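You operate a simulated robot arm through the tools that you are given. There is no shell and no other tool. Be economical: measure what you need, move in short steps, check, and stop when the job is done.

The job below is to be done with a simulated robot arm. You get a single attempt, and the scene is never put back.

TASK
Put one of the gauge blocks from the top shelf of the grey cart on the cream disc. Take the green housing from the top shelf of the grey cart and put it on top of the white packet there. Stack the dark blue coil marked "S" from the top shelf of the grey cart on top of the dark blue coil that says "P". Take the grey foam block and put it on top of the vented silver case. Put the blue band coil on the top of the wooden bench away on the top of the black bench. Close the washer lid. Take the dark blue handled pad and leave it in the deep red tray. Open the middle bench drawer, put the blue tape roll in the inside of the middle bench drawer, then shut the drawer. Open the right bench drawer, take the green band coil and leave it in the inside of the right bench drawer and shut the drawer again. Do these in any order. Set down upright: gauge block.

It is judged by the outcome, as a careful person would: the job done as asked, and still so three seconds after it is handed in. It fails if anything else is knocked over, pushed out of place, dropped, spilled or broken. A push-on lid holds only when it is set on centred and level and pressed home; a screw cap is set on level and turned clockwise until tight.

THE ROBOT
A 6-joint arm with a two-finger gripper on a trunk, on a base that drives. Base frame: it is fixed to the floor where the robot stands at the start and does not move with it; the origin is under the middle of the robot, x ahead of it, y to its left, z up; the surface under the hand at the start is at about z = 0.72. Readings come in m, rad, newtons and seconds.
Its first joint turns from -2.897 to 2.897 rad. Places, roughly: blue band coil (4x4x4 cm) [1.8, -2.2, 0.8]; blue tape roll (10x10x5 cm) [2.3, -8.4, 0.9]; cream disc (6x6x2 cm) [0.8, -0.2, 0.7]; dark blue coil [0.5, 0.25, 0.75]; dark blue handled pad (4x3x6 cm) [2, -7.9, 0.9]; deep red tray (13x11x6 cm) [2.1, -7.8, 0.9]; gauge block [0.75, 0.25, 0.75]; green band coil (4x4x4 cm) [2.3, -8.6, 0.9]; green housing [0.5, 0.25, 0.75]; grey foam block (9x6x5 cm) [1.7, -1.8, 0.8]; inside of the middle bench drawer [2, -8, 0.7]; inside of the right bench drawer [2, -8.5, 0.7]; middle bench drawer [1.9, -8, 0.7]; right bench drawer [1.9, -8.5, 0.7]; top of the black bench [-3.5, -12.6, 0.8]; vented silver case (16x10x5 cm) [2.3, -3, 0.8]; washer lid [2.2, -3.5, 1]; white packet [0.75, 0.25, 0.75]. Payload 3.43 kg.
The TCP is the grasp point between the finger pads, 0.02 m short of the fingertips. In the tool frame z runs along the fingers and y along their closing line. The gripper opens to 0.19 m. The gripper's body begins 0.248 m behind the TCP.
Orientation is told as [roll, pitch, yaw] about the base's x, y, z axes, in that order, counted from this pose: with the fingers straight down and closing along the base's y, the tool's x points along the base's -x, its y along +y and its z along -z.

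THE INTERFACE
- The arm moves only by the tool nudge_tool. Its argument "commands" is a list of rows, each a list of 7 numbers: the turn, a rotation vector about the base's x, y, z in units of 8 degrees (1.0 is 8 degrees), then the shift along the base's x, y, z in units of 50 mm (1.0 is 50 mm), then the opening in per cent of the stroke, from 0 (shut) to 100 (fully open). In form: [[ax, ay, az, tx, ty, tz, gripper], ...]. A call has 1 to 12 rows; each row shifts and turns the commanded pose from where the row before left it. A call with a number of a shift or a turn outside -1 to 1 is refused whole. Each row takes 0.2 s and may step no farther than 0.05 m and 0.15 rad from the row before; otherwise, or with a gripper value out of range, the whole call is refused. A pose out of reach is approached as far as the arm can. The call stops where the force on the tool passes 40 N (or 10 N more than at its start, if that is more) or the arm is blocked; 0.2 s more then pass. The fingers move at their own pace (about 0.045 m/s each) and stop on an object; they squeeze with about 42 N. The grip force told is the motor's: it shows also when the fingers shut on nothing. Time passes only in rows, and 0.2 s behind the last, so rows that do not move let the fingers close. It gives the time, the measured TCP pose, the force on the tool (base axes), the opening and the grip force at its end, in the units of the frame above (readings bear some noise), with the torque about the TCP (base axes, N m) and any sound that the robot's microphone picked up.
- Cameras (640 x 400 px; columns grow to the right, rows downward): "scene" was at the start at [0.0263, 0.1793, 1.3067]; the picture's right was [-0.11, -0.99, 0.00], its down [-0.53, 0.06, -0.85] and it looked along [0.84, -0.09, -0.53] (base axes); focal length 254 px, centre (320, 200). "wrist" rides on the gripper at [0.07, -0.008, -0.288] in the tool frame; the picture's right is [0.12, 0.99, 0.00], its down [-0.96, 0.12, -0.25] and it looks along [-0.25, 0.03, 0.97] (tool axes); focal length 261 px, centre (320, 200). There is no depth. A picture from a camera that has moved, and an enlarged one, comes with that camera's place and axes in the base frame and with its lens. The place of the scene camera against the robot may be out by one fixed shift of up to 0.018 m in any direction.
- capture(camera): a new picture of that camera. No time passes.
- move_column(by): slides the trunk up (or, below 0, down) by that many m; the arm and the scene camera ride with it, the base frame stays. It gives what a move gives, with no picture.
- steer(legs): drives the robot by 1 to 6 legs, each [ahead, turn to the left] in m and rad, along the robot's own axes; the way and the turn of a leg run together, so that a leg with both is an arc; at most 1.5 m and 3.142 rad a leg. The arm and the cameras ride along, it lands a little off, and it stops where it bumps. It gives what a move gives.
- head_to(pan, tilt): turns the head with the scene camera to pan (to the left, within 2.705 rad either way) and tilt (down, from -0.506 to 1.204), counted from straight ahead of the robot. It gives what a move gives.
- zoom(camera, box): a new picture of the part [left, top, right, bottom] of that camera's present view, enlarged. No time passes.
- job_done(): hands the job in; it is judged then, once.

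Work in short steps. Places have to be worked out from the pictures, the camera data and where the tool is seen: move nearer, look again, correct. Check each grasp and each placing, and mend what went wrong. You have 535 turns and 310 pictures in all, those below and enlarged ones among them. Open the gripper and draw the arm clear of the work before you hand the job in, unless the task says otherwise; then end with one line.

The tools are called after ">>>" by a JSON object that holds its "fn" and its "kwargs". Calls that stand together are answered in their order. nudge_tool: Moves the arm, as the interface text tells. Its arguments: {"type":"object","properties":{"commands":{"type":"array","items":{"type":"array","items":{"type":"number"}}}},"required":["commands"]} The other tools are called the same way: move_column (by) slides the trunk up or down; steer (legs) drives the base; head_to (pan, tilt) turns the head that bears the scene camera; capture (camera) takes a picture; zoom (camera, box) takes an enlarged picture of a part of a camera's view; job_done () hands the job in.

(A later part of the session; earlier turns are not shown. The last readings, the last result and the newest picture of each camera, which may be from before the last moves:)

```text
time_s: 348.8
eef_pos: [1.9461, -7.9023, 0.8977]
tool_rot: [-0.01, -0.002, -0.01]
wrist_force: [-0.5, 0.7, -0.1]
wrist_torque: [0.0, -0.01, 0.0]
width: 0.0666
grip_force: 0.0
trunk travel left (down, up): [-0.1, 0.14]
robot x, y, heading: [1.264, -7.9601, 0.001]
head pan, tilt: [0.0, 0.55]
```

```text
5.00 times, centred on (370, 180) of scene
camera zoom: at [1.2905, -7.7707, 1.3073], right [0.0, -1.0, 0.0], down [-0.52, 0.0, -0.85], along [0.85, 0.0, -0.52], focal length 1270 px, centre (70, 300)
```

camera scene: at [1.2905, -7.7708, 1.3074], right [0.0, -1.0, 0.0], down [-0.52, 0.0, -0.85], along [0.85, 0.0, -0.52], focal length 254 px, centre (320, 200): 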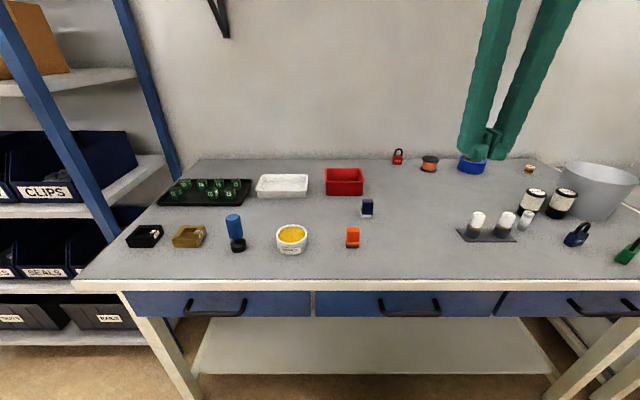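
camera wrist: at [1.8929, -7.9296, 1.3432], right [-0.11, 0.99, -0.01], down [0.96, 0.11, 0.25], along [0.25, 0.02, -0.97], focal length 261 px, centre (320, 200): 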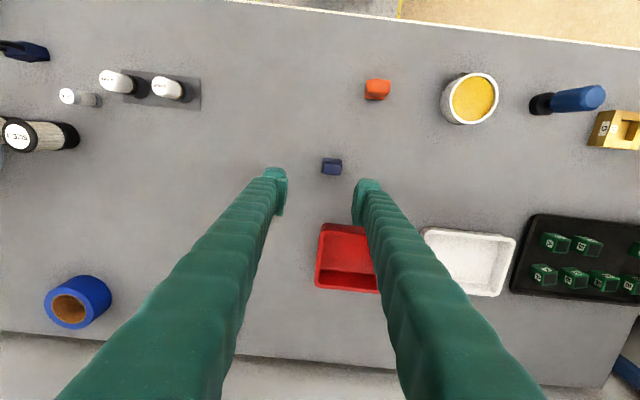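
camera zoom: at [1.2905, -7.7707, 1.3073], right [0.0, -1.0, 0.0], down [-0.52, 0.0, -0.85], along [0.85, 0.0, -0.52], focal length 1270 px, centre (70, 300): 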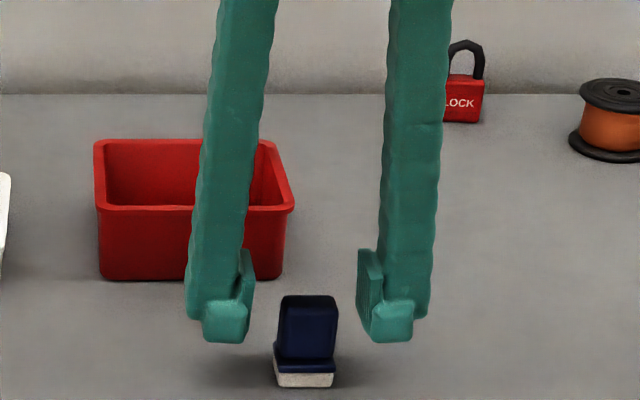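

Pad is between the fingers; shift slightly, lower 3 cm and close.

>>> {"fn": "nudge_tool", "kwargs": {"commands": [[0, 0, 0, 0.12, -0.05, -0.4, 35], [0, 0, 0, 0, 0, -0.25, 35], [0, 0, 0, 0, 0, 0, 0], [0, 0, 0, 0, 0, 0, 0], [0, 0, 0, 0, 0, 0, 0], [0, 0, 0, 0, 0, 0, 0]]}}

>>> {"fn": "zoom", "kwargs": {"camera": "scene", "box": [320, 140, 420, 220]}}

```text
time_s: 350.2
eef_pos: [1.9537, -7.9034, 0.8652]
tool_rot: [-0.011, -0.002, -0.008]
wrist_force: [0.0, -0.1, -0.1]
wrist_torque: [-0.01, 0.04, -0.01]
width: 0.0345
grip_force: 42.1
trunk travel left (down, up): [-0.1, 0.14]
robot x, y, heading: [1.2639, -7.9624, 0.002]
head pan, tilt: [0.0, 0.55]
```

```text
5.00 times, centred on (370, 180) of scene
camera zoom: at [1.2906, -7.7707, 1.3073], right [0.0, -1.0, 0.0], down [-0.52, 0.0, -0.85], along [0.85, 0.0, -0.52], focal length 1270 px, centre (70, 300)
```

zoom: 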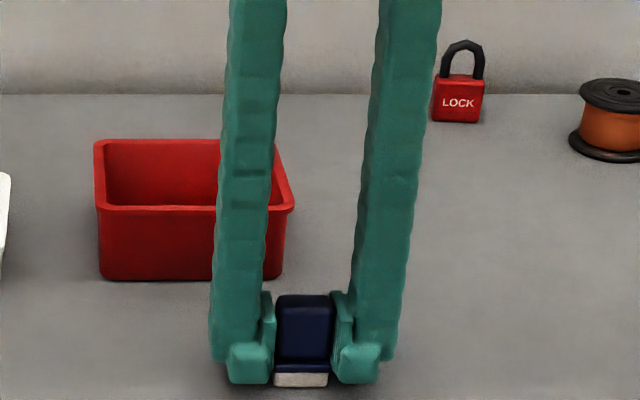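

Held. Lift and carry over the tray (≈2.126,-7.85).

>>> {"fn": "nudge_tool", "kwargs": {"commands": [[0, 0, 0, 0, 0, 1, 0], [0, 0, 0, 0, 0, 1, 0], [0, 0, 0, 0, 0, 0.6, 0], [0, 0, 0, 0.9, 0.27, 0, 0], [0, 0, 0, 0.9, 0.27, 0, 0], [0, 0, 0, 0.9, 0.27, 0, 0], [0, 0, 0, 0.74, 0.25, 0, 0], [0, 0, 0, 0, 0, 0, 0]]}}

>>> {"fn": "zoom", "kwargs": {"camera": "wrist", "box": [200, 100, 440, 250]}}

>>> {"fn": "zoom", "kwargs": {"camera": "scene", "box": [290, 120, 410, 210]}}

```text
time_s: 352.0
eef_pos: [2.1265, -7.8494, 1.0002]
tool_rot: [-0.009, -0.001, -0.011]
wrist_force: [-0.5, -1.1, -1.3]
wrist_torque: [-0.02, 0.02, 0.02]
width: 0.0343
grip_force: 42.1
trunk travel left (down, up): [-0.1, 0.14]
robot x, y, heading: [1.2639, -7.9622, -0.003]
head pan, tilt: [0.0, 0.55]
```

```text
2.67 times, centred on (320, 175) of wrist
camera zoom: at [2.0551, -7.8545, 1.2877], right [-0.11, 0.99, -0.01], down [0.96, 0.11, 0.25], along [0.25, 0.02, -0.97], focal length 695 px, centre (320, 267)
```

zoom: 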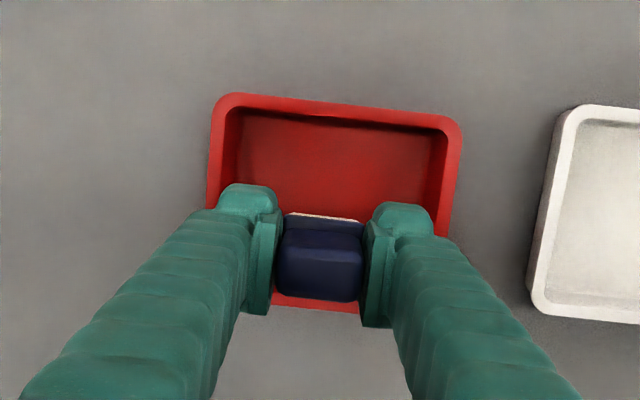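

```text
4.44 times, centred on (350, 165) of scene
camera zoom: at [1.2908, -7.7707, 1.3073], right [0.0, -1.0, 0.0], down [-0.52, 0.0, -0.85], along [0.85, 0.0, -0.52], focal length 1129 px, centre (187, 356)
```

zoom: 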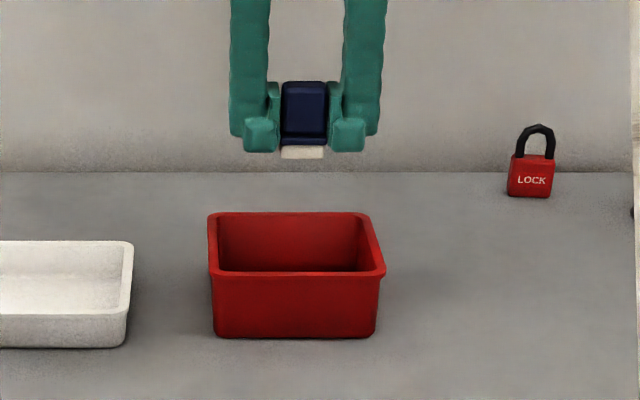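

Well above the tray centre. Descend into it.

>>> {"fn": "nudge_tool", "kwargs": {"commands": [[0, 0, 0, 0, 0.1, -0.8, 0], [0, 0, 0, 0, 0, -0.8, 0], [0, 0, 0, 0, 0, -0.6, 0], [0, 0, 0, 0, 0, -0.15, 0], [0, 0, 0, 0, 0, 0, 0]]}}

>>> {"fn": "zoom", "kwargs": {"camera": "scene", "box": [290, 120, 410, 210]}}

```text
time_s: 353.2
eef_pos: [2.1258, -7.8429, 0.8808]
tool_rot: [-0.01, 0.0, -0.009]
wrist_force: [0.7, -0.1, -0.5]
wrist_torque: [-0.04, 0.03, 0.0]
width: 0.0342
grip_force: 42.4
trunk travel left (down, up): [-0.1, 0.14]
robot x, y, heading: [1.261, -7.9612, -0.005]
head pan, tilt: [0.0, 0.55]
```

```text
4.44 times, centred on (350, 165) of scene
camera zoom: at [1.2906, -7.7707, 1.3073], right [0.0, -1.0, 0.0], down [-0.52, 0.0, -0.85], along [0.85, 0.0, -0.52], focal length 1129 px, centre (187, 356)
```

zoom: 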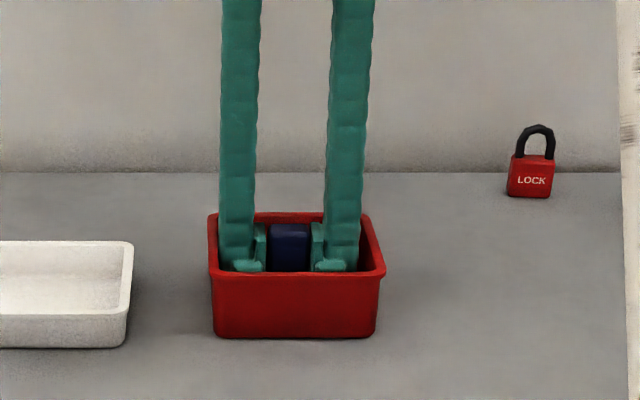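

>>> {"fn": "nudge_tool", "kwargs": {"commands": [[0, 0, 0, 0, 0, -0.08, 0], [0, 0, 0, 0, 0, -0.06, 0], [0, 0, 0, 0, 0, -0.06, 0], [0, 0, 0, 0, 0, 0, 0]]}}

```text
time_s: 354.2
eef_pos: [2.1249, -7.8452, 0.8702]
tool_rot: [-0.009, -0.002, -0.008]
wrist_force: [0.1, 0.1, -1.1]
wrist_torque: [0.02, -0.02, 0.01]
width: 0.0344
grip_force: 42.1
trunk travel left (down, up): [-0.1, 0.14]
robot x, y, heading: [1.2637, -7.9599, 0.003]
head pan, tilt: [0.0, 0.55]
```

>>> {"fn": "nudge_tool", "kwargs": {"commands": [[0, 0, 0, 0, 0, -0.04, 0], [0, 0, 0, 0, 0, -0.04, 0], [0, 0, 0, 0, 0, 0, 0]]}}

```text
time_s: 355.0
eef_pos: [2.1261, -7.8444, 0.8677]
tool_rot: [-0.01, -0.004, -0.009]
wrist_force: [5.0, 3.6, 36.5]
wrist_torque: [0.08, -0.08, -0.01]
width: 0.0345
grip_force: 41.9
trunk travel left (down, up): [-0.1, 0.14]
robot x, y, heading: [1.2663, -7.9623, 0.001]
head pan, tilt: [0.0, 0.55]
```

Contact. Ease off, open slightly (to ~57 mm) inside the tray, and rise.

>>> {"fn": "nudge_tool", "kwargs": {"commands": [[0, 0, 0, 0, 0, 0.05, 0], [0, 0, 0, 0, 0, 0, 30], [0, 0, 0, 0, 0, 0, 30], [0, 0, 0, 0, 0, 0, 30], [0, 0, 0, 0, 0, 0.6, 30], [0, 0, 0, 0, 0, 1, 30], [0, 0, 0, 0, 0, 1, 30], [0, 0, 0, 0, 0, 1, 0], [0, 0, 0, -0.9, 0, 0.4, 0], [0, 0, 0, -1, 0, 0, 0], [0, 0, 0, -1, 0, 0, 0], [0, 0, 0, -1, 0, 0, 0]]}}

>>> {"fn": "zoom", "kwargs": {"camera": "scene", "box": [290, 120, 410, 210]}}

```text
time_s: 357.6
eef_pos: [1.9338, -7.848, 1.0664]
tool_rot: [-0.012, 0.001, -0.009]
wrist_force: [1.2, 0.3, -0.3]
wrist_torque: [-0.05, 0.27, -0.06]
width: 0.0003
grip_force: 34.6
trunk travel left (down, up): [-0.1, 0.14]
robot x, y, heading: [1.2621, -7.9593, 0.0]
head pan, tilt: [0.0, 0.55]
```

```text
4.44 times, centred on (350, 165) of scene
camera zoom: at [1.2914, -7.7706, 1.3073], right [0.0, -1.0, 0.0], down [-0.52, 0.0, -0.85], along [0.85, 0.0, -0.52], focal length 1129 px, centre (187, 356)
```

zoom: 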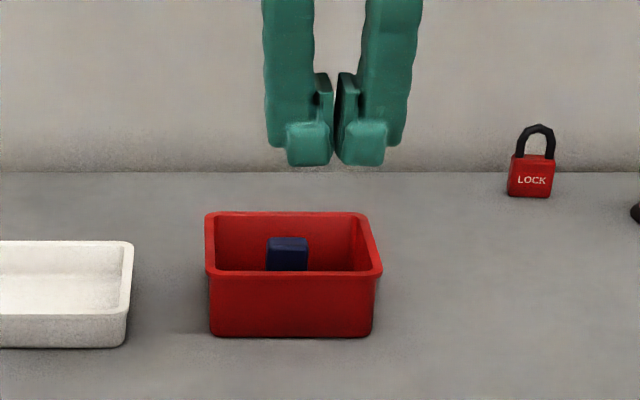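

Pad is in the tray. Retract and relocate to about (1.34,-8.5) to fetch the tape roll and coil at the back.

>>> {"fn": "nudge_tool", "kwargs": {"commands": [[0, 0, 0, -0.9, 0, 0.4, 0], [0, 0, 0, -0.9, 0, 0.4, 0], [0, 0, 0, -0.9, 0, 0.4, 0], [0, 0, 0, -0.9, 0, 0.4, 0], [0, 0, 0, -0.9, -0.3, 0, 0]]}}

>>> {"fn": "steer", "kwargs": {"legs": [[-0.3, 0], [0, -1.571], [0.54, 0], [0, 1.571], [0.3, 0]]}}

>>> {"fn": "head_to", "kwargs": {"pan": 0.0, "tilt": 0.6}}

>>> {"fn": "capture", "kwargs": {"camera": "scene"}}

>>> {"fn": "capture", "kwargs": {"camera": "wrist"}}

```text
time_s: 358.8
eef_pos: [1.7056, -7.8594, 1.1441]
tool_rot: [-0.013, -0.001, -0.009]
wrist_force: [1.0, 0.1, -0.4]
wrist_torque: [-0.09, 0.35, 0.0]
width: 0.0
grip_force: 34.9
trunk travel left (down, up): [-0.1, 0.14]
robot x, y, heading: [1.2646, -7.9596, 0.002]
head pan, tilt: [0.0, 0.55]
```

```text
time_s: 373.4
eef_pos: [1.6611, -8.4847, 1.1452]
tool_rot: [-0.011, -0.001, -0.122]
wrist_force: [-0.2, 0.1, -0.6]
wrist_torque: [0.09, -0.02, 0.0]
width: 0.0001
grip_force: 34.3
trunk travel left (down, up): [-0.1, 0.14]
robot x, y, heading: [1.2102, -8.5314, -0.113]
head pan, tilt: [0.0, 0.55]
```

```text
time_s: 374.0
eef_pos: [1.662, -8.4844, 1.1458]
tool_rot: [-0.01, -0.002, -0.122]
wrist_force: [-0.2, -0.3, 0.5]
wrist_torque: [0.01, 0.0, 0.0]
width: 0.0003
grip_force: 34.6
trunk travel left (down, up): [-0.1, 0.14]
robot x, y, heading: [1.2131, -8.5355, -0.112]
head pan, tilt: [0.0, 0.6]
```

```text
167 pictures are left
camera scene: at [1.2604, -8.35, 1.3028], right [-0.11, -0.99, 0.0], down [-0.56, 0.06, -0.83], along [0.82, -0.09, -0.56], focal length 254 px, centre (320, 200)
```

scene: 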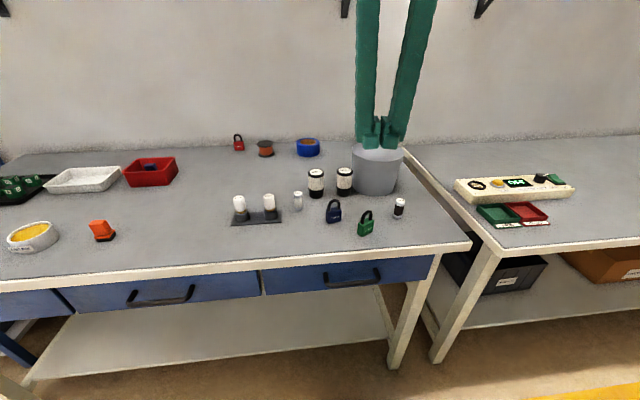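

```text
166 pictures are left
camera wrist: at [1.5898, -8.4818, 1.4332], right [0.0, 1.0, -0.01], down [0.97, 0.0, 0.25], along [0.25, -0.01, -0.97], focal length 261 px, centre (320, 200)
```

wrist: 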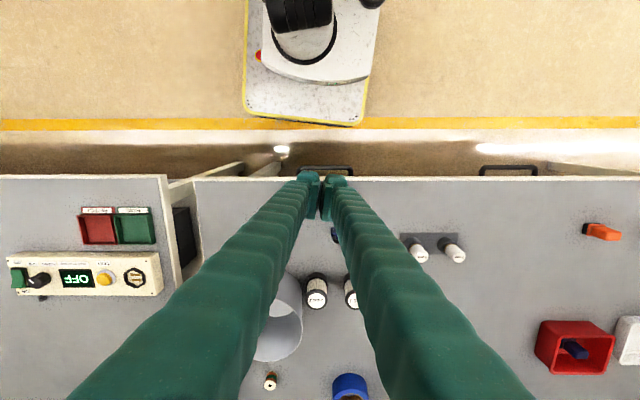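

>>> {"fn": "steer", "kwargs": {"legs": [[0, 0.112], [0.13, 0]]}}

>>> {"fn": "nudge_tool", "kwargs": {"commands": [[0, 0, 0, 0.9, 0.2, 0, 0], [0, 0, 0, 0.9, 0.2, 0, 0], [0, 0, 0, 0.9, 0.2, 0, 0], [0, 0, 0, 0.9, 0.2, 0, 0], [0, 0, 0, 0.9, 0.2, 0, 0], [0, 0, 0, 0.9, 0, 0, 40], [0, 0, 0, 0.9, 0, 0, 60], [0, 0, 0, 0, 0, 0, 70]]}}

>>> {"fn": "capture", "kwargs": {"camera": "wrist"}}

```text
time_s: 375.9
eef_pos: [1.7823, -8.4331, 1.1456]
tool_rot: [-0.009, 0.0, -0.006]
wrist_force: [-0.2, -0.4, 0.7]
wrist_torque: [0.0, -0.03, 0.01]
width: 0.0003
grip_force: 34.1
trunk travel left (down, up): [-0.1, 0.14]
robot x, y, heading: [1.3394, -8.5336, 0.002]
head pan, tilt: [0.0, 0.6]
```

```text
time_s: 377.7
eef_pos: [2.0955, -8.3836, 1.143]
tool_rot: [-0.011, -0.002, -0.006]
wrist_force: [0.2, 1.0, 0.0]
wrist_torque: [0.02, 0.08, 0.01]
width: 0.0673
grip_force: 0.2
trunk travel left (down, up): [-0.1, 0.14]
robot x, y, heading: [1.3406, -8.5339, 0.003]
head pan, tilt: [0.0, 0.6]
```

```text
165 pictures are left
camera wrist: at [2.0238, -8.3872, 1.4319], right [-0.11, 0.99, -0.01], down [0.96, 0.11, 0.25], along [0.25, 0.02, -0.97], focal length 261 px, centre (320, 200)
```

wrist: 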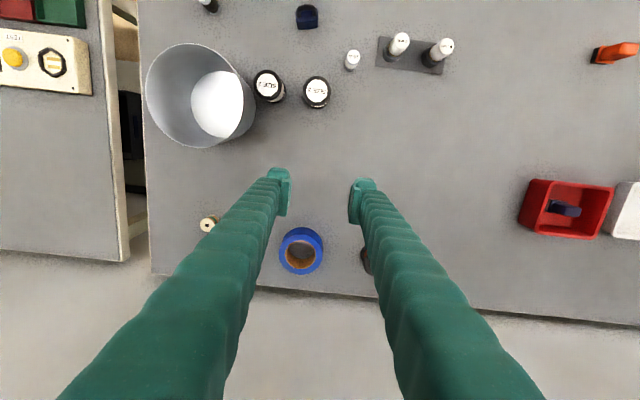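

Tape ≈ (2.298,-8.406), coil ≈ (2.255,-8.624). Move over the tape with the fingers open ~13 cm.

>>> {"fn": "nudge_tool", "kwargs": {"commands": [[0, 0, 0, 0.5, -0.1, -0.8, 68], [0, 0, 0, 0.5, -0.1, -0.8, 68], [0, 0, 0, 0.9, -0.1, -0.3, 68], [0, 0, 0, 0.9, -0.1, -0.3, 68], [0, 0, 0, 0.9, -0.06, 0, 68], [0, 0, 0, 0.3, 0, -0.6, 68], [0, 0, 0, 0, 0, 0, 68]]}}

>>> {"fn": "capture", "kwargs": {"camera": "wrist"}}

>>> {"fn": "zoom", "kwargs": {"camera": "scene", "box": [220, 90, 420, 220]}}

```text
time_s: 379.3
eef_pos: [2.297, -8.4061, 1.0013]
tool_rot: [-0.01, -0.002, -0.006]
wrist_force: [0.3, -0.3, 0.6]
wrist_torque: [-0.01, 0.02, 0.02]
width: 0.1293
grip_force: 0.1
trunk travel left (down, up): [-0.1, 0.14]
robot x, y, heading: [1.3408, -8.5338, 0.003]
head pan, tilt: [0.0, 0.6]
```

```text
164 pictures are left
camera wrist: at [2.2256, -8.4116, 1.2906], right [-0.11, 0.99, -0.01], down [0.96, 0.11, 0.25], along [0.25, 0.02, -0.97], focal length 261 px, centre (320, 200)
```

wrist: 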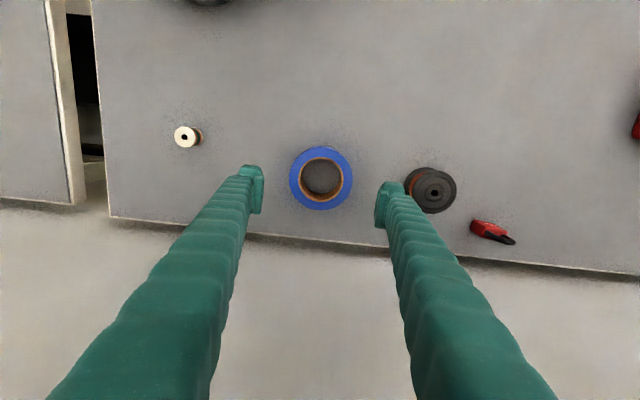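

```text
3.08 times, centred on (320, 155) of scene
camera zoom: at [1.3676, -8.3451, 1.3028], right [0.0, -1.0, 0.0], down [-0.57, 0.0, -0.82], along [0.82, 0.0, -0.57], focal length 782 px, centre (320, 338)
```

zoom: 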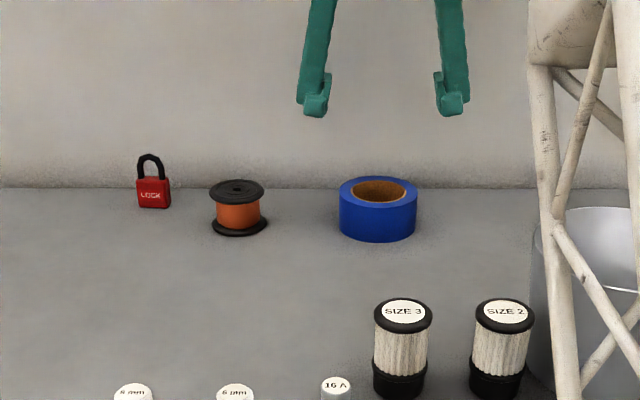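

Centred. Descend to z≈0.848 and grip.

>>> {"fn": "nudge_tool", "kwargs": {"commands": [[0, 0, 0, 0.03, 0.01, -1, 68], [0, 0, 0, 0, 0, -1, 68], [0, 0, 0, 0, 0, -0.8, 68], [0, 0, 0, 0, 0, -0.26, 68], [0, 0, 0, 0, 0, 0, 40], [0, 0, 0, 0, 0, 0, 0], [0, 0, 0, 0, 0, 0, 0], [0, 0, 0, 0, 0, 0, 0]]}}

>>> {"fn": "zoom", "kwargs": {"camera": "scene", "box": [240, 110, 400, 210]}}

```text
time_s: 380.6
eef_pos: [2.2979, -8.398, 0.858]
tool_rot: [-0.004, -0.014, -0.003]
wrist_force: [-0.9, 20.0, 24.9]
wrist_torque: [1.99, 0.1, -0.08]
width: 0.1118
grip_force: 13.4
trunk travel left (down, up): [-0.1, 0.14]
robot x, y, heading: [1.3423, -8.5334, 0.009]
head pan, tilt: [0.0, 0.6]
stopped in row 6: the force on the tool passed its limit at 44 N (the readings are from after the stop); the commanded pose is now the measured one
```

```text
4.00 times, centred on (320, 160) of scene
camera zoom: at [1.3654, -8.3444, 1.3027], right [0.01, -1.0, 0.0], down [-0.56, -0.01, -0.83], along [0.83, 0.01, -0.56], focal length 1016 px, centre (320, 360)
```

zoom: 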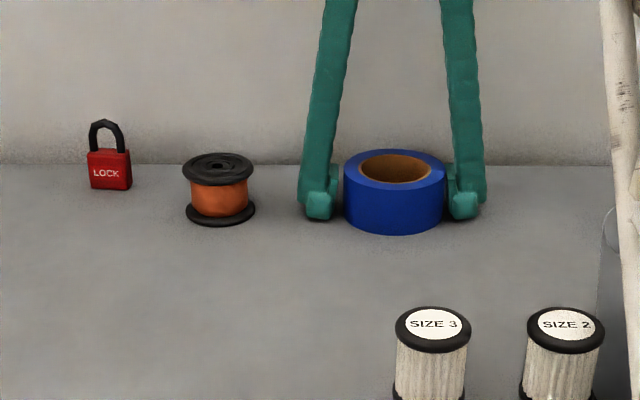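

Fingertips hit the bench (surface is z≈0.838 here). Raise, open a little, recentre and re-grip.

>>> {"fn": "nudge_tool", "kwargs": {"commands": [[0, 0, 0, 0, 0, 0.14, 66], [0, 0, 0, 0, 0, 0, 66], [0, 0, 0, 0, -0.12, 0, 66], [0, 0, 0, 0, 0, 0, 66]]}}

>>> {"fn": "zoom", "kwargs": {"camera": "wrist", "box": [200, 100, 440, 250]}}

```text
time_s: 381.6
eef_pos: [2.2995, -8.408, 0.861]
tool_rot: [-0.008, -0.007, -0.006]
wrist_force: [-0.5, 0.0, 0.4]
wrist_torque: [-0.01, 0.01, -0.01]
width: 0.1253
grip_force: 0.1
trunk travel left (down, up): [-0.1, 0.14]
robot x, y, heading: [1.3452, -8.5336, 0.009]
head pan, tilt: [0.0, 0.6]
```

```text
2.67 times, centred on (320, 175) of wrist
camera zoom: at [2.2257, -8.4147, 1.1482], right [-0.11, 0.99, -0.01], down [0.96, 0.11, 0.25], along [0.25, 0.02, -0.97], focal length 695 px, centre (320, 267)
```

zoom: 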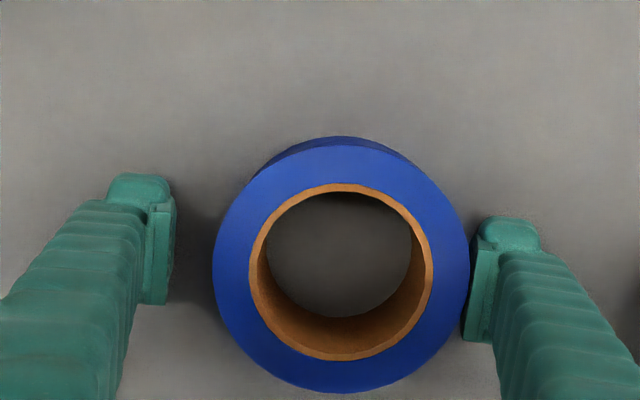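

>>> {"fn": "nudge_tool", "kwargs": {"commands": [[0, 0, 0, -0.12, 0.13, 0.04, 66], [0, 0, 0, 0, 0, 0, 40], [0, 0, 0, 0, 0, 0, 0], [0, 0, 0, 0, 0, 0, 0], [0, 0, 0, 0, 0, 0, 0]]}}

>>> {"fn": "zoom", "kwargs": {"camera": "wrist", "box": [200, 100, 440, 250]}}

```text
time_s: 382.8
eef_pos: [2.2934, -8.4021, 0.8634]
tool_rot: [-0.009, -0.009, -0.006]
wrist_force: [0.4, -0.6, 0.0]
wrist_torque: [-0.02, 0.01, 0.0]
width: 0.1043
grip_force: 42.3
trunk travel left (down, up): [-0.1, 0.14]
robot x, y, heading: [1.3426, -8.5345, 0.007]
head pan, tilt: [0.0, 0.6]
```

```text
2.67 times, centred on (320, 175) of wrist
camera zoom: at [2.2202, -8.4081, 1.1505], right [-0.11, 0.99, -0.01], down [0.96, 0.11, 0.25], along [0.25, 0.02, -0.97], focal length 695 px, centre (320, 267)
```

zoom: 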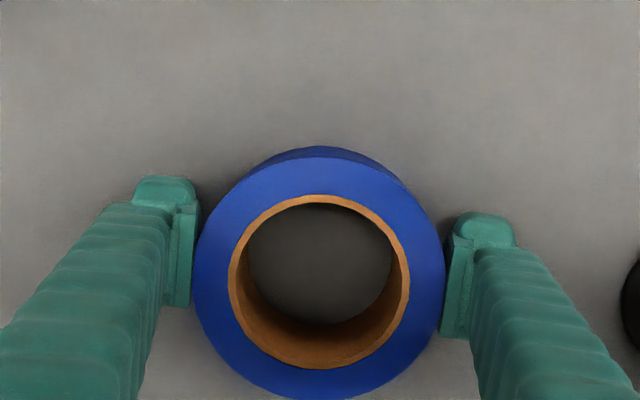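

Held (104 mm). Lift and carry it to the free front area above the middle drawer (≈1.79,-8.02).

>>> {"fn": "nudge_tool", "kwargs": {"commands": [[0, 0, 0, 0, 0, 1, 0], [0, 0, 0, 0, 0, 1, 0], [0, 0, 0, 0, 0, 1, 0], [0, 0, 0, -0.2, 0, 0.9, 0], [0, 0, 0, -0.75, 0.58, 0, 0], [0, 0, 0, -0.75, 0.58, 0, 0], [0, 0, 0, -0.75, 0.58, 0, 0], [0, 0, 0, -0.75, 0.58, 0, 0], [0, 0, 0, -0.75, 0.58, 0, 0], [0, 0, 0, -0.75, 0.58, 0, 0], [0, 0, 0, -0.75, 0.58, 0, 0]]}}

>>> {"fn": "nudge_tool", "kwargs": {"commands": [[0, 0, 0, -0.75, 0.58, 0, 0], [0, 0, 0, -0.75, 0.58, 0, 0], [0, 0, 0, -0.75, 0.58, 0, 0], [0, 0, 0, -0.75, 0.58, 0, 0], [0, 0, 0, -0.75, 0.58, 0, 0], [0, 0, 0, -0.75, 0.58, 0, 0], [0, 0, 0, 0, 0, 0, 0]]}}

>>> {"fn": "capture", "kwargs": {"camera": "wrist"}}

```text
time_s: 385.1
eef_pos: [2.0226, -8.1991, 1.0585]
tool_rot: [-0.01, -0.006, -0.005]
wrist_force: [1.2, -1.2, -2.8]
wrist_torque: [0.1, 0.17, 0.04]
width: 0.1045
grip_force: 41.6
trunk travel left (down, up): [-0.1, 0.14]
robot x, y, heading: [1.3437, -8.5369, 0.003]
head pan, tilt: [0.0, 0.6]
```

```text
time_s: 386.8
eef_pos: [1.7952, -8.0244, 1.0579]
tool_rot: [-0.01, -0.007, -0.007]
wrist_force: [-0.2, -0.6, -1.4]
wrist_torque: [0.03, 0.02, 0.03]
width: 0.1043
grip_force: 42.4
trunk travel left (down, up): [-0.1, 0.14]
robot x, y, heading: [1.3421, -8.5358, 0.007]
head pan, tilt: [0.0, 0.6]
```

```text
159 pictures are left
camera wrist: at [1.7216, -8.0312, 1.3456], right [-0.11, 0.99, -0.01], down [0.96, 0.11, 0.25], along [0.25, 0.02, -0.97], focal length 261 px, centre (320, 200)
```

wrist: 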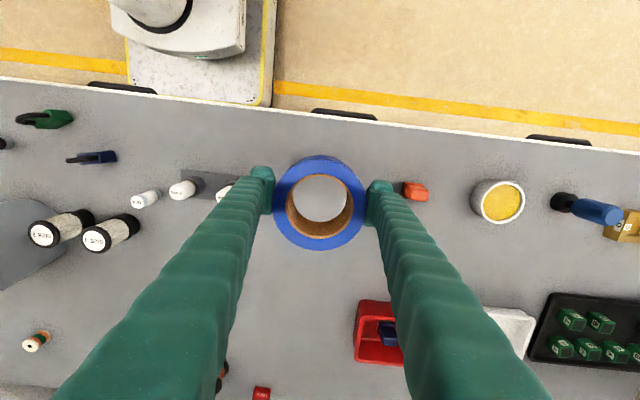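

Spot is free. Descend and set the tape down.

>>> {"fn": "nudge_tool", "kwargs": {"commands": [[0, 0, 0, 0.2, 0, -0.9, 0], [0, 0, 0, 0, 0, -1, 0], [0, 0, 0, 0, 0, -1, 0], [0, 0, 0, 0, 0, -0.6, 0], [0, 0, 0, 0, 0, -0.15, 0], [0, 0, 0, 0, 0, -0.1, 0], [0, 0, 0, 0, 0, -0.05, 0], [0, 0, 0, 0, 0, 0, 0]]}}

```text
time_s: 388.6
eef_pos: [1.8031, -8.026, 0.8676]
tool_rot: [-0.009, -0.009, -0.005]
wrist_force: [-0.6, -0.4, -1.6]
wrist_torque: [0.02, -0.02, -0.02]
width: 0.1046
grip_force: 41.9
trunk travel left (down, up): [-0.1, 0.14]
robot x, y, heading: [1.3422, -8.5336, 0.004]
head pan, tilt: [0.0, 0.6]
```

>>> {"fn": "nudge_tool", "kwargs": {"commands": [[0, 0, 0, 0, 0, -0.05, 0], [0, 0, 0, 0, 0, -0.05, 0], [0, 0, 0, 0, 0, -0.03, 0], [0, 0, 0, 0, 0, 0, 0]]}}

```text
time_s: 389.6
eef_pos: [1.8036, -8.0266, 0.864]
tool_rot: [-0.006, -0.011, -0.006]
wrist_force: [-1.7, 1.5, 30.6]
wrist_torque: [-0.97, 0.6, -0.08]
width: 0.1045
grip_force: 42.1
trunk travel left (down, up): [-0.1, 0.14]
robot x, y, heading: [1.3466, -8.5328, 0.007]
head pan, tilt: [0.0, 0.6]
```

Contact. Release, rise, then go to the coil (≈2.255,-8.62).

>>> {"fn": "nudge_tool", "kwargs": {"commands": [[0, 0, 0, 0, 0, 0.05, 0], [0, 0, 0, 0, 0, 0, 66], [0, 0, 0, 0, 0, 0, 66], [0, 0, 0, 0, 0, 0.6, 66], [0, 0, 0, 0, 0, 1, 66], [0, 0, 0, 0, 0, 1, 30], [0, 0, 0, 0, 0, 1, 0], [0, 0, 0, 0, 0, 1, 0], [0, 0, 0, 0.5, -0.8, 0, 0], [0, 0, 0, 0.5, -0.8, 0, 0], [0, 0, 0, 0.5, -0.8, 0, 0], [0, 0, 0, 0.5, -0.8, 0, 0]]}}

>>> {"fn": "nudge_tool", "kwargs": {"commands": [[0, 0, 0, 0.5, -0.8, 0, 0], [0, 0, 0, 0.5, -0.8, 0, 0], [0, 0, 0, 0.5, -0.8, 0, 0], [0, 0, 0, 0.5, -0.8, 0, 0], [0, 0, 0, 0.5, -0.8, 0, 0], [0, 0, 0, 0.5, -0.8, 0, 0], [0, 0, 0, 0.5, -0.8, 0, 0], [0, 0, 0, 0.5, -0.8, 0, 0], [0, 0, 0, 0.5, -0.8, 0, 0], [0, 0, 0, 0, 0, 0, 0]]}}

>>> {"fn": "capture", "kwargs": {"camera": "wrist"}}

>>> {"fn": "capture", "kwargs": {"camera": "scene"}}

```text
time_s: 392.1
eef_pos: [1.904, -8.1854, 1.0927]
tool_rot: [-0.006, -0.008, -0.004]
wrist_force: [-0.2, 0.8, -0.6]
wrist_torque: [-0.1, -0.1, -0.03]
width: 0.0002
grip_force: 14.7
trunk travel left (down, up): [-0.1, 0.14]
robot x, y, heading: [1.3415, -8.5337, 0.003]
head pan, tilt: [0.0, 0.6]
```

```text
time_s: 394.4
eef_pos: [2.1296, -8.5475, 1.091]
tool_rot: [-0.008, -0.008, -0.003]
wrist_force: [0.5, 0.9, 0.6]
wrist_torque: [-0.03, 0.04, 0.02]
width: 0.0002
grip_force: 34.5
trunk travel left (down, up): [-0.1, 0.14]
robot x, y, heading: [1.3408, -8.5312, 0.004]
head pan, tilt: [0.0, 0.6]
```

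```text
158 pictures are left
camera wrist: at [2.0562, -8.5528, 1.3793], right [-0.12, 0.99, -0.01], down [0.96, 0.11, 0.25], along [0.25, 0.02, -0.97], focal length 261 px, centre (320, 200)
```

wrist: 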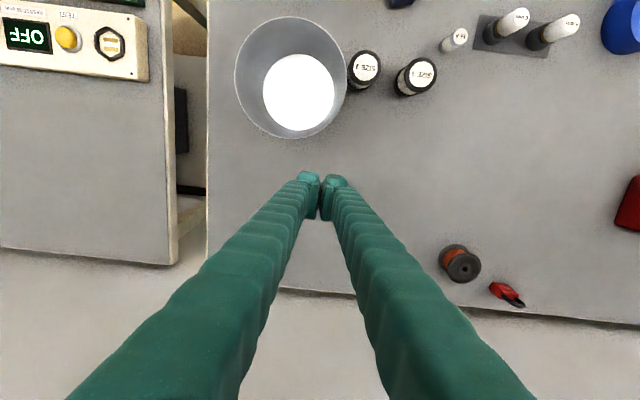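

```text
157 pictures are left
camera scene: at [1.3671, -8.3453, 1.3028], right [0.0, -1.0, 0.0], down [-0.57, 0.0, -0.82], along [0.82, 0.0, -0.57], focal length 254 px, centre (320, 200)
```

scene: 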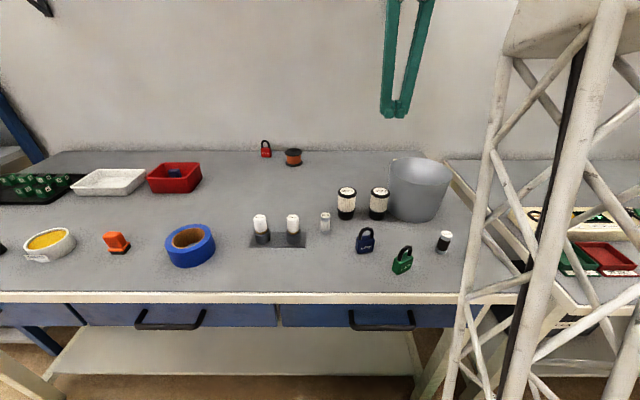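

Coil ≈ (2.253,-8.622) at the back, pot well in front of it. Move above it and look.

>>> {"fn": "nudge_tool", "kwargs": {"commands": [[0, 0, 0, 0.8, -0.5, 0, 20], [0, 0, 0, 0.8, -0.5, 0, 35], [0, 0, 0, 0.86, -0.49, 0, 35], [0, 0, 0, 0, 0, -0.9, 35], [0, 0, 0, 0, 0, -0.9, 35], [0, 0, 0, 0, 0, 0, 35]]}}

>>> {"fn": "capture", "kwargs": {"camera": "wrist"}}

```text
time_s: 395.7
eef_pos: [2.3368, -8.6209, 0.8771]
tool_rot: [-0.01, 0.096, -0.007]
wrist_force: [-3.3, -1.0, -5.3]
wrist_torque: [0.27, -0.48, -0.04]
width: 0.0665
grip_force: 0.0
trunk travel left (down, up): [-0.1, 0.14]
robot x, y, heading: [1.3449, -8.5349, 0.001]
head pan, tilt: [0.0, 0.6]
stopped in row 6: the arm was blocked; the commanded pose is now the measured one
```

```text
156 pictures are left
camera wrist: at [2.2936, -8.627, 1.1701], right [-0.11, 0.99, 0.0], down [0.98, 0.11, 0.15], along [0.15, 0.02, -0.99], focal length 261 px, centre (320, 200)
```

wrist: 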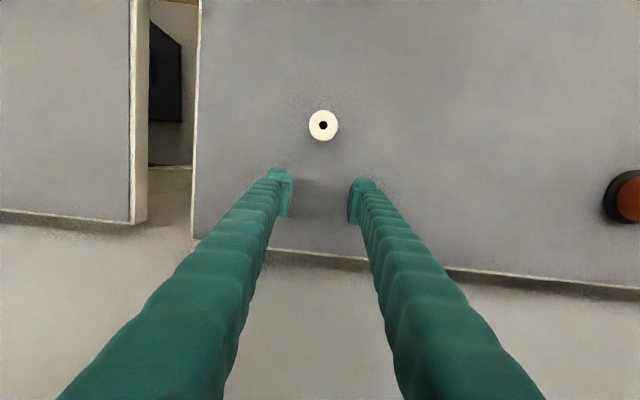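

Unexpected: the arm was blocked and the tool ended at (2.337,-8.621,0.877) tilted. Check the scene before moving.

>>> {"fn": "capture", "kwargs": {"camera": "scene"}}

```text
155 pictures are left
camera scene: at [1.3692, -8.3458, 1.3002], right [0.0, -1.0, 0.0], down [-0.57, 0.0, -0.82], along [0.82, 0.0, -0.57], focal length 254 px, centre (320, 200)
```

scene: 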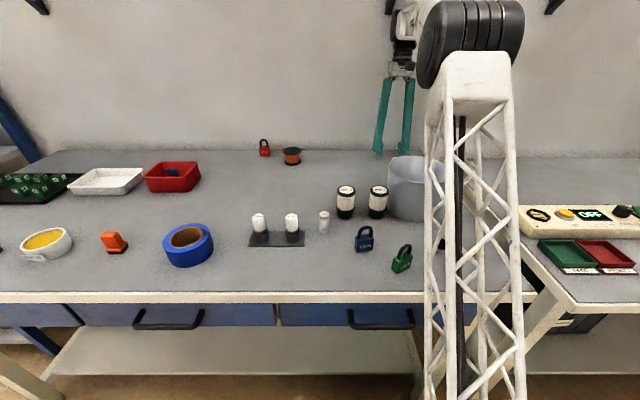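

Nothing appears disturbed. Bring the tool back up and level it gently.

>>> {"fn": "nudge_tool", "kwargs": {"commands": [[0, 0, 0, 0, 0, 0.6, 35], [0, 0, 0, -0.3, 0, 0.6, 35], [0, 0, 0, 0, 0, 0, 35]]}}

>>> {"fn": "capture", "kwargs": {"camera": "scene"}}

```text
time_s: 396.5
eef_pos: [2.2988, -8.6223, 0.9779]
tool_rot: [-0.01, 0.06, -0.008]
wrist_force: [1.3, -0.2, -0.1]
wrist_torque: [0.05, 0.0, 0.02]
width: 0.0666
grip_force: 0.0
trunk travel left (down, up): [-0.1, 0.14]
robot x, y, heading: [1.3421, -8.5305, -0.005]
head pan, tilt: [0.0, 0.6]
```

```text
154 pictures are left
camera scene: at [1.3673, -8.3453, 1.3027], right [0.0, -1.0, 0.0], down [-0.56, 0.0, -0.83], along [0.83, 0.0, -0.56], focal length 254 px, centre (320, 200)
```

scene: 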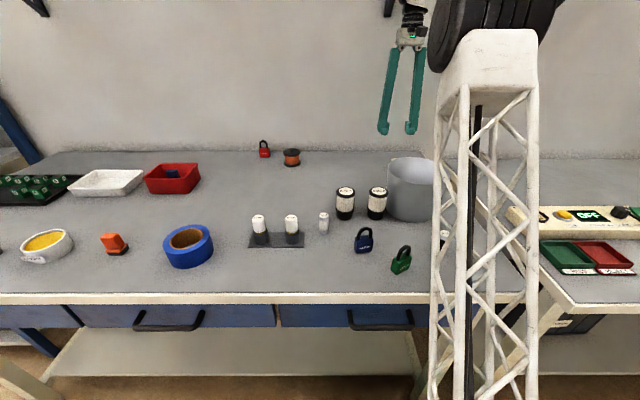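

>>> {"fn": "nudge_tool", "kwargs": {"commands": [[0, 0, 0, 0, 0, 0, 35], [0, 0, 0, 0, 0, 0, 35], [0, 0, 0, 0, 0, 0, 35]]}}

>>> {"fn": "zoom", "kwargs": {"camera": "scene", "box": [320, 140, 480, 280]}}

```text
time_s: 397.3
eef_pos: [2.3002, -8.6242, 0.9773]
tool_rot: [-0.011, 0.059, -0.007]
wrist_force: [0.4, -0.2, 0.8]
wrist_torque: [-0.01, -0.01, 0.03]
width: 0.0664
grip_force: 0.0
trunk travel left (down, up): [-0.1, 0.14]
robot x, y, heading: [1.3449, -8.5356, -0.001]
head pan, tilt: [0.0, 0.6]
```

```text
2.86 times, centred on (400, 210) of scene
camera zoom: at [1.3674, -8.3453, 1.3028], right [0.0, -1.0, 0.0], down [-0.57, 0.0, -0.82], along [0.82, 0.0, -0.57], focal length 726 px, centre (91, 171)
```

zoom: 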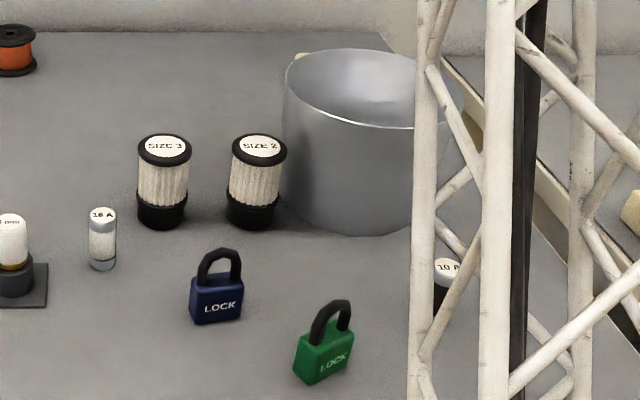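

Likely the wrist bumped the wall shelf at z≈1.5 when high and far out; so stay low here. Level the tool and align over the coil.

>>> {"fn": "nudge_tool", "kwargs": {"commands": [[0, -0.42, 0, -0.5, 0, 0, 35], [0, 0, 0, -0.4, 0, 0, 35], [0, 0, 0, 0, 0, 0, 35]]}}

>>> {"fn": "zoom", "kwargs": {"camera": "wrist", "box": [200, 100, 440, 250]}}

```text
time_s: 398.1
eef_pos: [2.2549, -8.622, 0.9772]
tool_rot: [-0.01, -0.001, -0.009]
wrist_force: [0.4, -1.0, -0.5]
wrist_torque: [0.01, -0.01, -0.02]
width: 0.0667
grip_force: 0.1
trunk travel left (down, up): [-0.1, 0.14]
robot x, y, heading: [1.3434, -8.5336, -0.003]
head pan, tilt: [0.0, 0.6]
```

```text
2.67 times, centred on (320, 175) of wrist
camera zoom: at [2.1843, -8.628, 1.2653], right [-0.11, 0.99, -0.01], down [0.96, 0.11, 0.25], along [0.25, 0.02, -0.97], focal length 695 px, centre (320, 267)
```

zoom: 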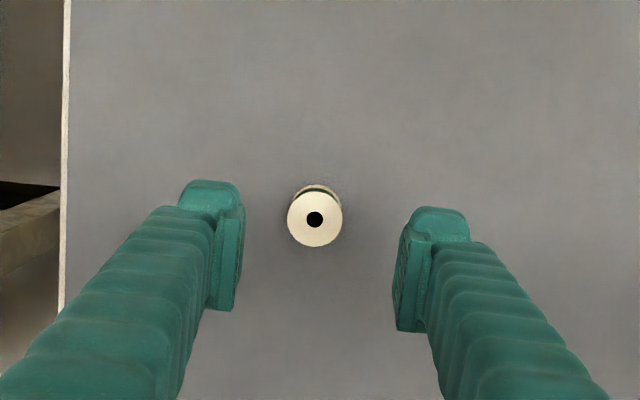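

Level and nearly centred. Descend to z≈0.865 and close on the coil.

>>> {"fn": "nudge_tool", "kwargs": {"commands": [[0, 0, 0, 0.03, -0.08, -0.8, 35], [0, 0, 0, 0, 0, -0.8, 35], [0, 0, 0, 0, 0, -0.62, 35], [0, 0, 0, 0, 0, 0, 0], [0, 0, 0, 0, 0, 0, 0], [0, 0, 0, 0, 0, 0, 0], [0, 0, 0, 0, 0, 0, 0], [0, 0, 0, 0, 0, 0, 0]]}}

>>> {"fn": "zoom", "kwargs": {"camera": "wrist", "box": [200, 100, 440, 250]}}

```text
time_s: 399.9
eef_pos: [2.2528, -8.6303, 0.8638]
tool_rot: [-0.01, 0.001, -0.008]
wrist_force: [0.0, -0.5, 0.7]
wrist_torque: [0.05, 0.01, -0.02]
width: 0.029
grip_force: 42.6
trunk travel left (down, up): [-0.1, 0.14]
robot x, y, heading: [1.3395, -8.5309, -0.006]
head pan, tilt: [0.0, 0.6]
```

```text
2.67 times, centred on (320, 175) of wrist
camera zoom: at [2.1827, -8.635, 1.1522], right [-0.11, 0.99, -0.01], down [0.96, 0.11, 0.25], along [0.24, 0.02, -0.97], focal length 695 px, centre (320, 267)
```

zoom: 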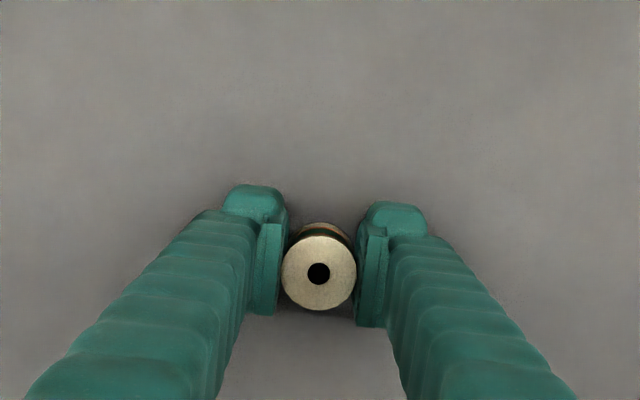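

Coil held. Lift low (z≈0.98), move +y clear of the pot, then back toward the front free spot (≈1.775,-8.32).

>>> {"fn": "nudge_tool", "kwargs": {"commands": [[0, 0, 0, 0, 0, 0.9, 0], [0, 0, 0, 0, 0, 0.9, 0], [0, 0, 0, 0, 0, 0.5, 0], [0, 0, 0, 0, 0.95, 0, 0], [0, 0, 0, 0, 0.95, 0, 0], [0, 0, 0, 0, 0.95, 0, 0], [0, 0, 0, 0, 0.95, 0, 0], [0, 0, 0, 0, 0.95, 0, 0], [0, 0, 0, 0, 0.95, 0, 0], [0, 0, 0, -0.8, 0.3, 0.4, 0], [0, 0, 0, -0.8, 0, 0.5, 0], [0, 0, 0, -0.8, 0, 0.5, 0]]}}

>>> {"fn": "nudge_tool", "kwargs": {"commands": [[0, 0, 0, -0.95, 0, 0, 0], [0, 0, 0, -0.95, 0, 0, 0], [0, 0, 0, -0.95, 0, 0, 0], [0, 0, 0, -0.95, 0, 0, 0], [0, 0, 0, -0.95, 0, 0, 0], [0, 0, 0, -0.95, 0, 0, 0], [0, 0, 0, -0.95, 0, 0, 0], [0, 0, 0, -0.4, 0, 0, 0], [0, 0, 0, 0, 0, 0, 0]]}}

>>> {"fn": "capture", "kwargs": {"camera": "wrist"}}

>>> {"fn": "capture", "kwargs": {"camera": "scene"}}

```text
time_s: 402.5
eef_pos: [2.1361, -8.3257, 1.0511]
tool_rot: [-0.012, 0.001, -0.009]
wrist_force: [0.4, -0.3, -1.4]
wrist_torque: [-0.01, 0.21, 0.01]
width: 0.029
grip_force: 42.1
trunk travel left (down, up): [-0.1, 0.14]
robot x, y, heading: [1.3428, -8.5314, 0.002]
head pan, tilt: [0.0, 0.6]
```

```text
time_s: 404.5
eef_pos: [1.7798, -8.3284, 1.0505]
tool_rot: [-0.011, 0.001, -0.008]
wrist_force: [-0.7, 0.5, -1.2]
wrist_torque: [-0.02, -0.01, -0.03]
width: 0.0289
grip_force: 42.3
trunk travel left (down, up): [-0.1, 0.14]
robot x, y, heading: [1.3395, -8.5307, -0.004]
head pan, tilt: [0.0, 0.6]
```

```text
150 pictures are left
camera wrist: at [1.7093, -8.3337, 1.3389], right [-0.11, 0.99, -0.01], down [0.96, 0.11, 0.25], along [0.24, 0.02, -0.97], focal length 261 px, centre (320, 200)
```

wrist: 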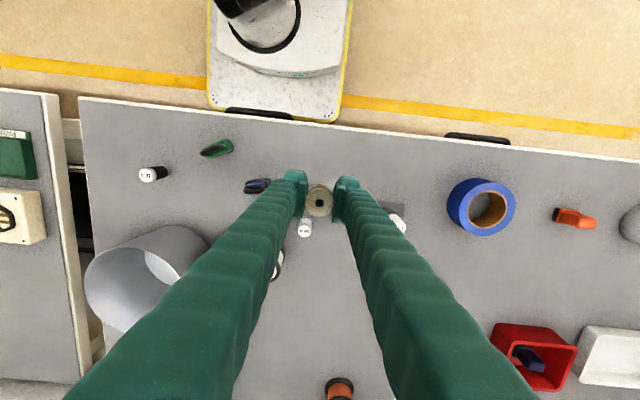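

```text
149 pictures are left
camera scene: at [1.3672, -8.3453, 1.3028], right [0.0, -1.0, 0.0], down [-0.56, 0.0, -0.83], along [0.83, 0.0, -0.56], focal length 254 px, centre (320, 200)
```

scene: 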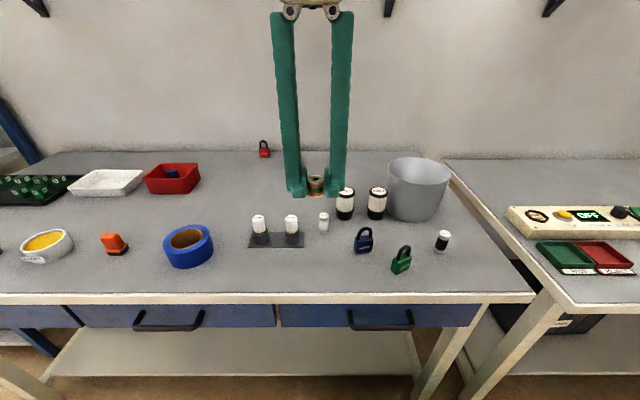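

The pot is unmoved, and the spot below is free. Lower the coil onto the bench at (1.775,-8.328).

>>> {"fn": "nudge_tool", "kwargs": {"commands": [[0, 0, 0, -0.1, 0, -0.9, 0], [0, 0, 0, 0, 0, -1, 0], [0, 0, 0, 0, 0, -1, 0], [0, 0, 0, 0, 0, -0.5, 0], [0, 0, 0, 0, 0, -0.15, 0], [0, 0, 0, 0, 0, -0.1, 0], [0, 0, 0, 0, 0, 0, 0]]}}

>>> {"fn": "zoom", "kwargs": {"camera": "scene", "box": [240, 180, 400, 290]}}

```text
time_s: 406.1
eef_pos: [1.7764, -8.3265, 0.8695]
tool_rot: [-0.011, 0.001, -0.008]
wrist_force: [0.5, 0.6, -0.6]
wrist_torque: [-0.01, 0.0, -0.01]
width: 0.0289
grip_force: 41.8
trunk travel left (down, up): [-0.1, 0.14]
robot x, y, heading: [1.3435, -8.5342, 0.002]
head pan, tilt: [0.0, 0.6]
```

```text
3.64 times, centred on (320, 235) of scene
camera zoom: at [1.3672, -8.3453, 1.3028], right [0.0, -1.0, 0.0], down [-0.56, 0.0, -0.83], along [0.83, 0.0, -0.56], focal length 924 px, centre (320, 73)
```

zoom: 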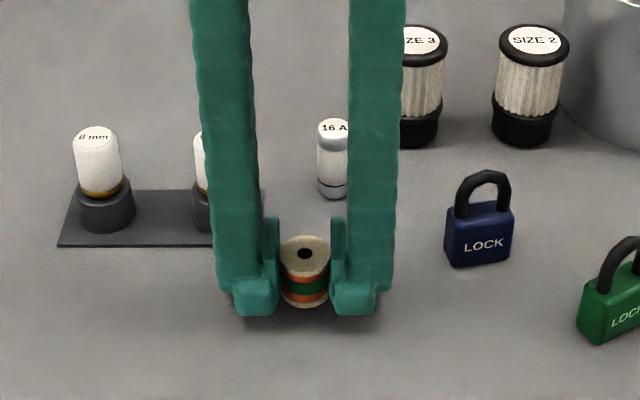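

>>> {"fn": "nudge_tool", "kwargs": {"commands": [[0, 0, 0, 0, 0, -0.05, 0], [0, 0, 0, 0, 0, -0.05, 0], [0, 0, 0, 0, 0, -0.04, 0], [0, 0, 0, 0, 0, 0, 0]]}}

```text
time_s: 407.1
eef_pos: [1.7761, -8.3268, 0.8636]
tool_rot: [-0.01, 0.0, -0.008]
wrist_force: [-1.1, -1.1, 9.3]
wrist_torque: [0.07, -0.02, 0.0]
width: 0.0289
grip_force: 42.2
trunk travel left (down, up): [-0.1, 0.14]
robot x, y, heading: [1.3428, -8.534, 0.002]
head pan, tilt: [0.0, 0.6]
```

Coil is down. Release, rise, retract, and drive back to about (0.58,-7.99) facing the middle drawer.

>>> {"fn": "nudge_tool", "kwargs": {"commands": [[0, 0, 0, 0, 0, 0.03, 0], [0, 0, 0, 0, 0, 0, 28], [0, 0, 0, 0, 0, 0, 28], [0, 0, 0, 0, 0, 0, 28], [0, 0, 0, 0, 0, 0.6, 28], [0, 0, 0, 0, 0, 1, 28], [0, 0, 0, 0, 0, 1, 28], [0, 0, 0, 0, 0, 1, 0], [0, 0, 0, 0, 0, 1, 0]]}}

>>> {"fn": "steer", "kwargs": {"legs": [[-0.76, 0], [0, 1.571], [0.54, 0], [0, -1.571]]}}

>>> {"fn": "head_to", "kwargs": {"pan": 0.0, "tilt": 0.4}}

>>> {"fn": "capture", "kwargs": {"camera": "scene"}}

```text
time_s: 409.1
eef_pos: [1.7754, -8.3273, 1.0936]
tool_rot: [-0.01, 0.003, -0.009]
wrist_force: [1.0, -0.6, 1.1]
wrist_torque: [-0.06, 0.0, -0.02]
width: 0.0005
grip_force: 0.1
trunk travel left (down, up): [-0.1, 0.14]
robot x, y, heading: [1.3402, -8.5372, -0.001]
head pan, tilt: [0.0, 0.6]
```

```text
time_s: 424.0
eef_pos: [1.0126, -7.7954, 1.0941]
tool_rot: [-0.01, 0.003, -0.019]
wrist_force: [0.1, 0.0, -0.7]
wrist_torque: [0.05, 0.03, 0.04]
width: 0.0003
grip_force: 34.5
trunk travel left (down, up): [-0.1, 0.14]
robot x, y, heading: [0.5747, -7.997, -0.009]
head pan, tilt: [0.0, 0.6]
```

```text
time_s: 424.7
eef_pos: [1.0122, -7.7948, 1.0934]
tool_rot: [-0.011, 0.002, -0.018]
wrist_force: [0.5, -0.6, -0.2]
wrist_torque: [-0.01, 0.01, -0.03]
width: 0.0
grip_force: 34.0
trunk travel left (down, up): [-0.1, 0.14]
robot x, y, heading: [0.5753, -7.9984, -0.012]
head pan, tilt: [0.0, 0.4]
```

```text
147 pictures are left
camera scene: at [0.6088, -7.8092, 1.321], right [-0.01, -1.0, 0.0], down [-0.39, 0.0, -0.92], along [0.92, -0.01, -0.39], focal length 254 px, centre (320, 200)
```

scene: 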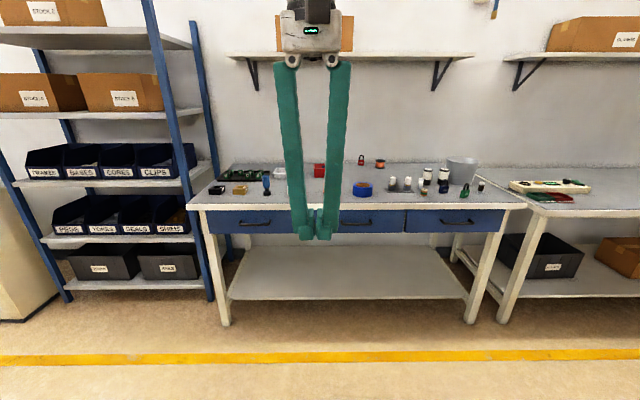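

Now reorient: yaw +90° while centring on the handle's y, then pitch the tool to horizontal while reaching forward.

>>> {"fn": "nudge_tool", "kwargs": {"commands": [[0, 0, 1, 0.2, -0.8, 0, 0], [0, 0, 1, 0.2, -0.8, 0, 0], [0, 0, 1, 0.2, -0.8, 0, 0], [0, 0, 1, 0.2, -0.8, 0, 0], [0, 0, 1, 0, -0.7, 0, 0], [0, 0, 1, 0, 0, 0, 0], [0, 0, 1, 0, 0, 0, 0], [0, 0, 1, 0, 0, 0, 0], [0, 0, 1, 0, 0, 0, 0], [0, 0, 1, 0, 0, 0, 0], [0, 0, 1, 0, 0, 0, 0], [0, 0, 0.38, 0, 0, 0, 0]]}}

>>> {"fn": "nudge_tool", "kwargs": {"commands": [[0, -1, 0, 0.7, 0, -0.3, 0], [0, -1, 0, 0.7, 0, -0.3, 0], [0, -1, 0, 0.7, 0, -0.3, 0], [0, -1, 0, 0.7, 0, -0.4, 0], [0, -1, 0, 0.7, 0, -0.4, 0], [0, -1, 0, 0.7, 0, -0.4, 0]]}}

>>> {"fn": "capture", "kwargs": {"camera": "scene"}}

```text
time_s: 427.3
eef_pos: [1.0528, -7.9903, 1.0928]
tool_rot: [-0.009, 0.001, 1.574]
wrist_force: [-0.3, -0.6, -0.3]
wrist_torque: [0.04, 0.0, 0.03]
width: 0.0
grip_force: 34.4
trunk travel left (down, up): [-0.1, 0.14]
robot x, y, heading: [0.5819, -7.9987, -0.01]
head pan, tilt: [0.0, 0.4]
```

```text
time_s: 428.7
eef_pos: [1.2619, -7.9907, 0.9928]
tool_rot: [-0.849, 0.003, 1.571]
wrist_force: [-0.6, 0.2, 1.1]
wrist_torque: [0.0, 0.02, 0.0]
width: 0.0
grip_force: 34.1
trunk travel left (down, up): [-0.1, 0.14]
robot x, y, heading: [0.575, -7.9943, -0.005]
head pan, tilt: [0.0, 0.4]
```

```text
146 pictures are left
camera scene: at [0.6086, -7.8093, 1.3211], right [-0.01, -1.0, 0.0], down [-0.39, 0.0, -0.92], along [0.92, -0.01, -0.39], focal length 254 px, centre (320, 200)
```

scene: 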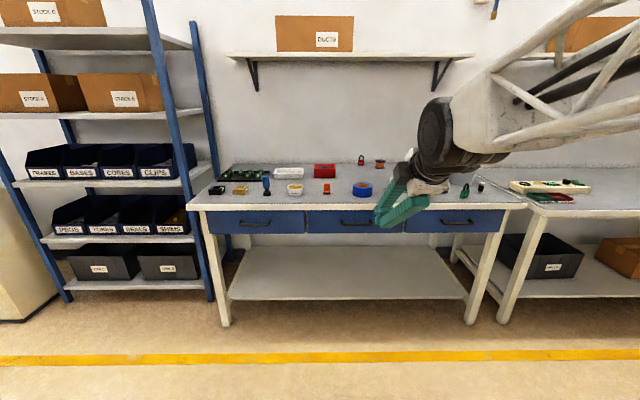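

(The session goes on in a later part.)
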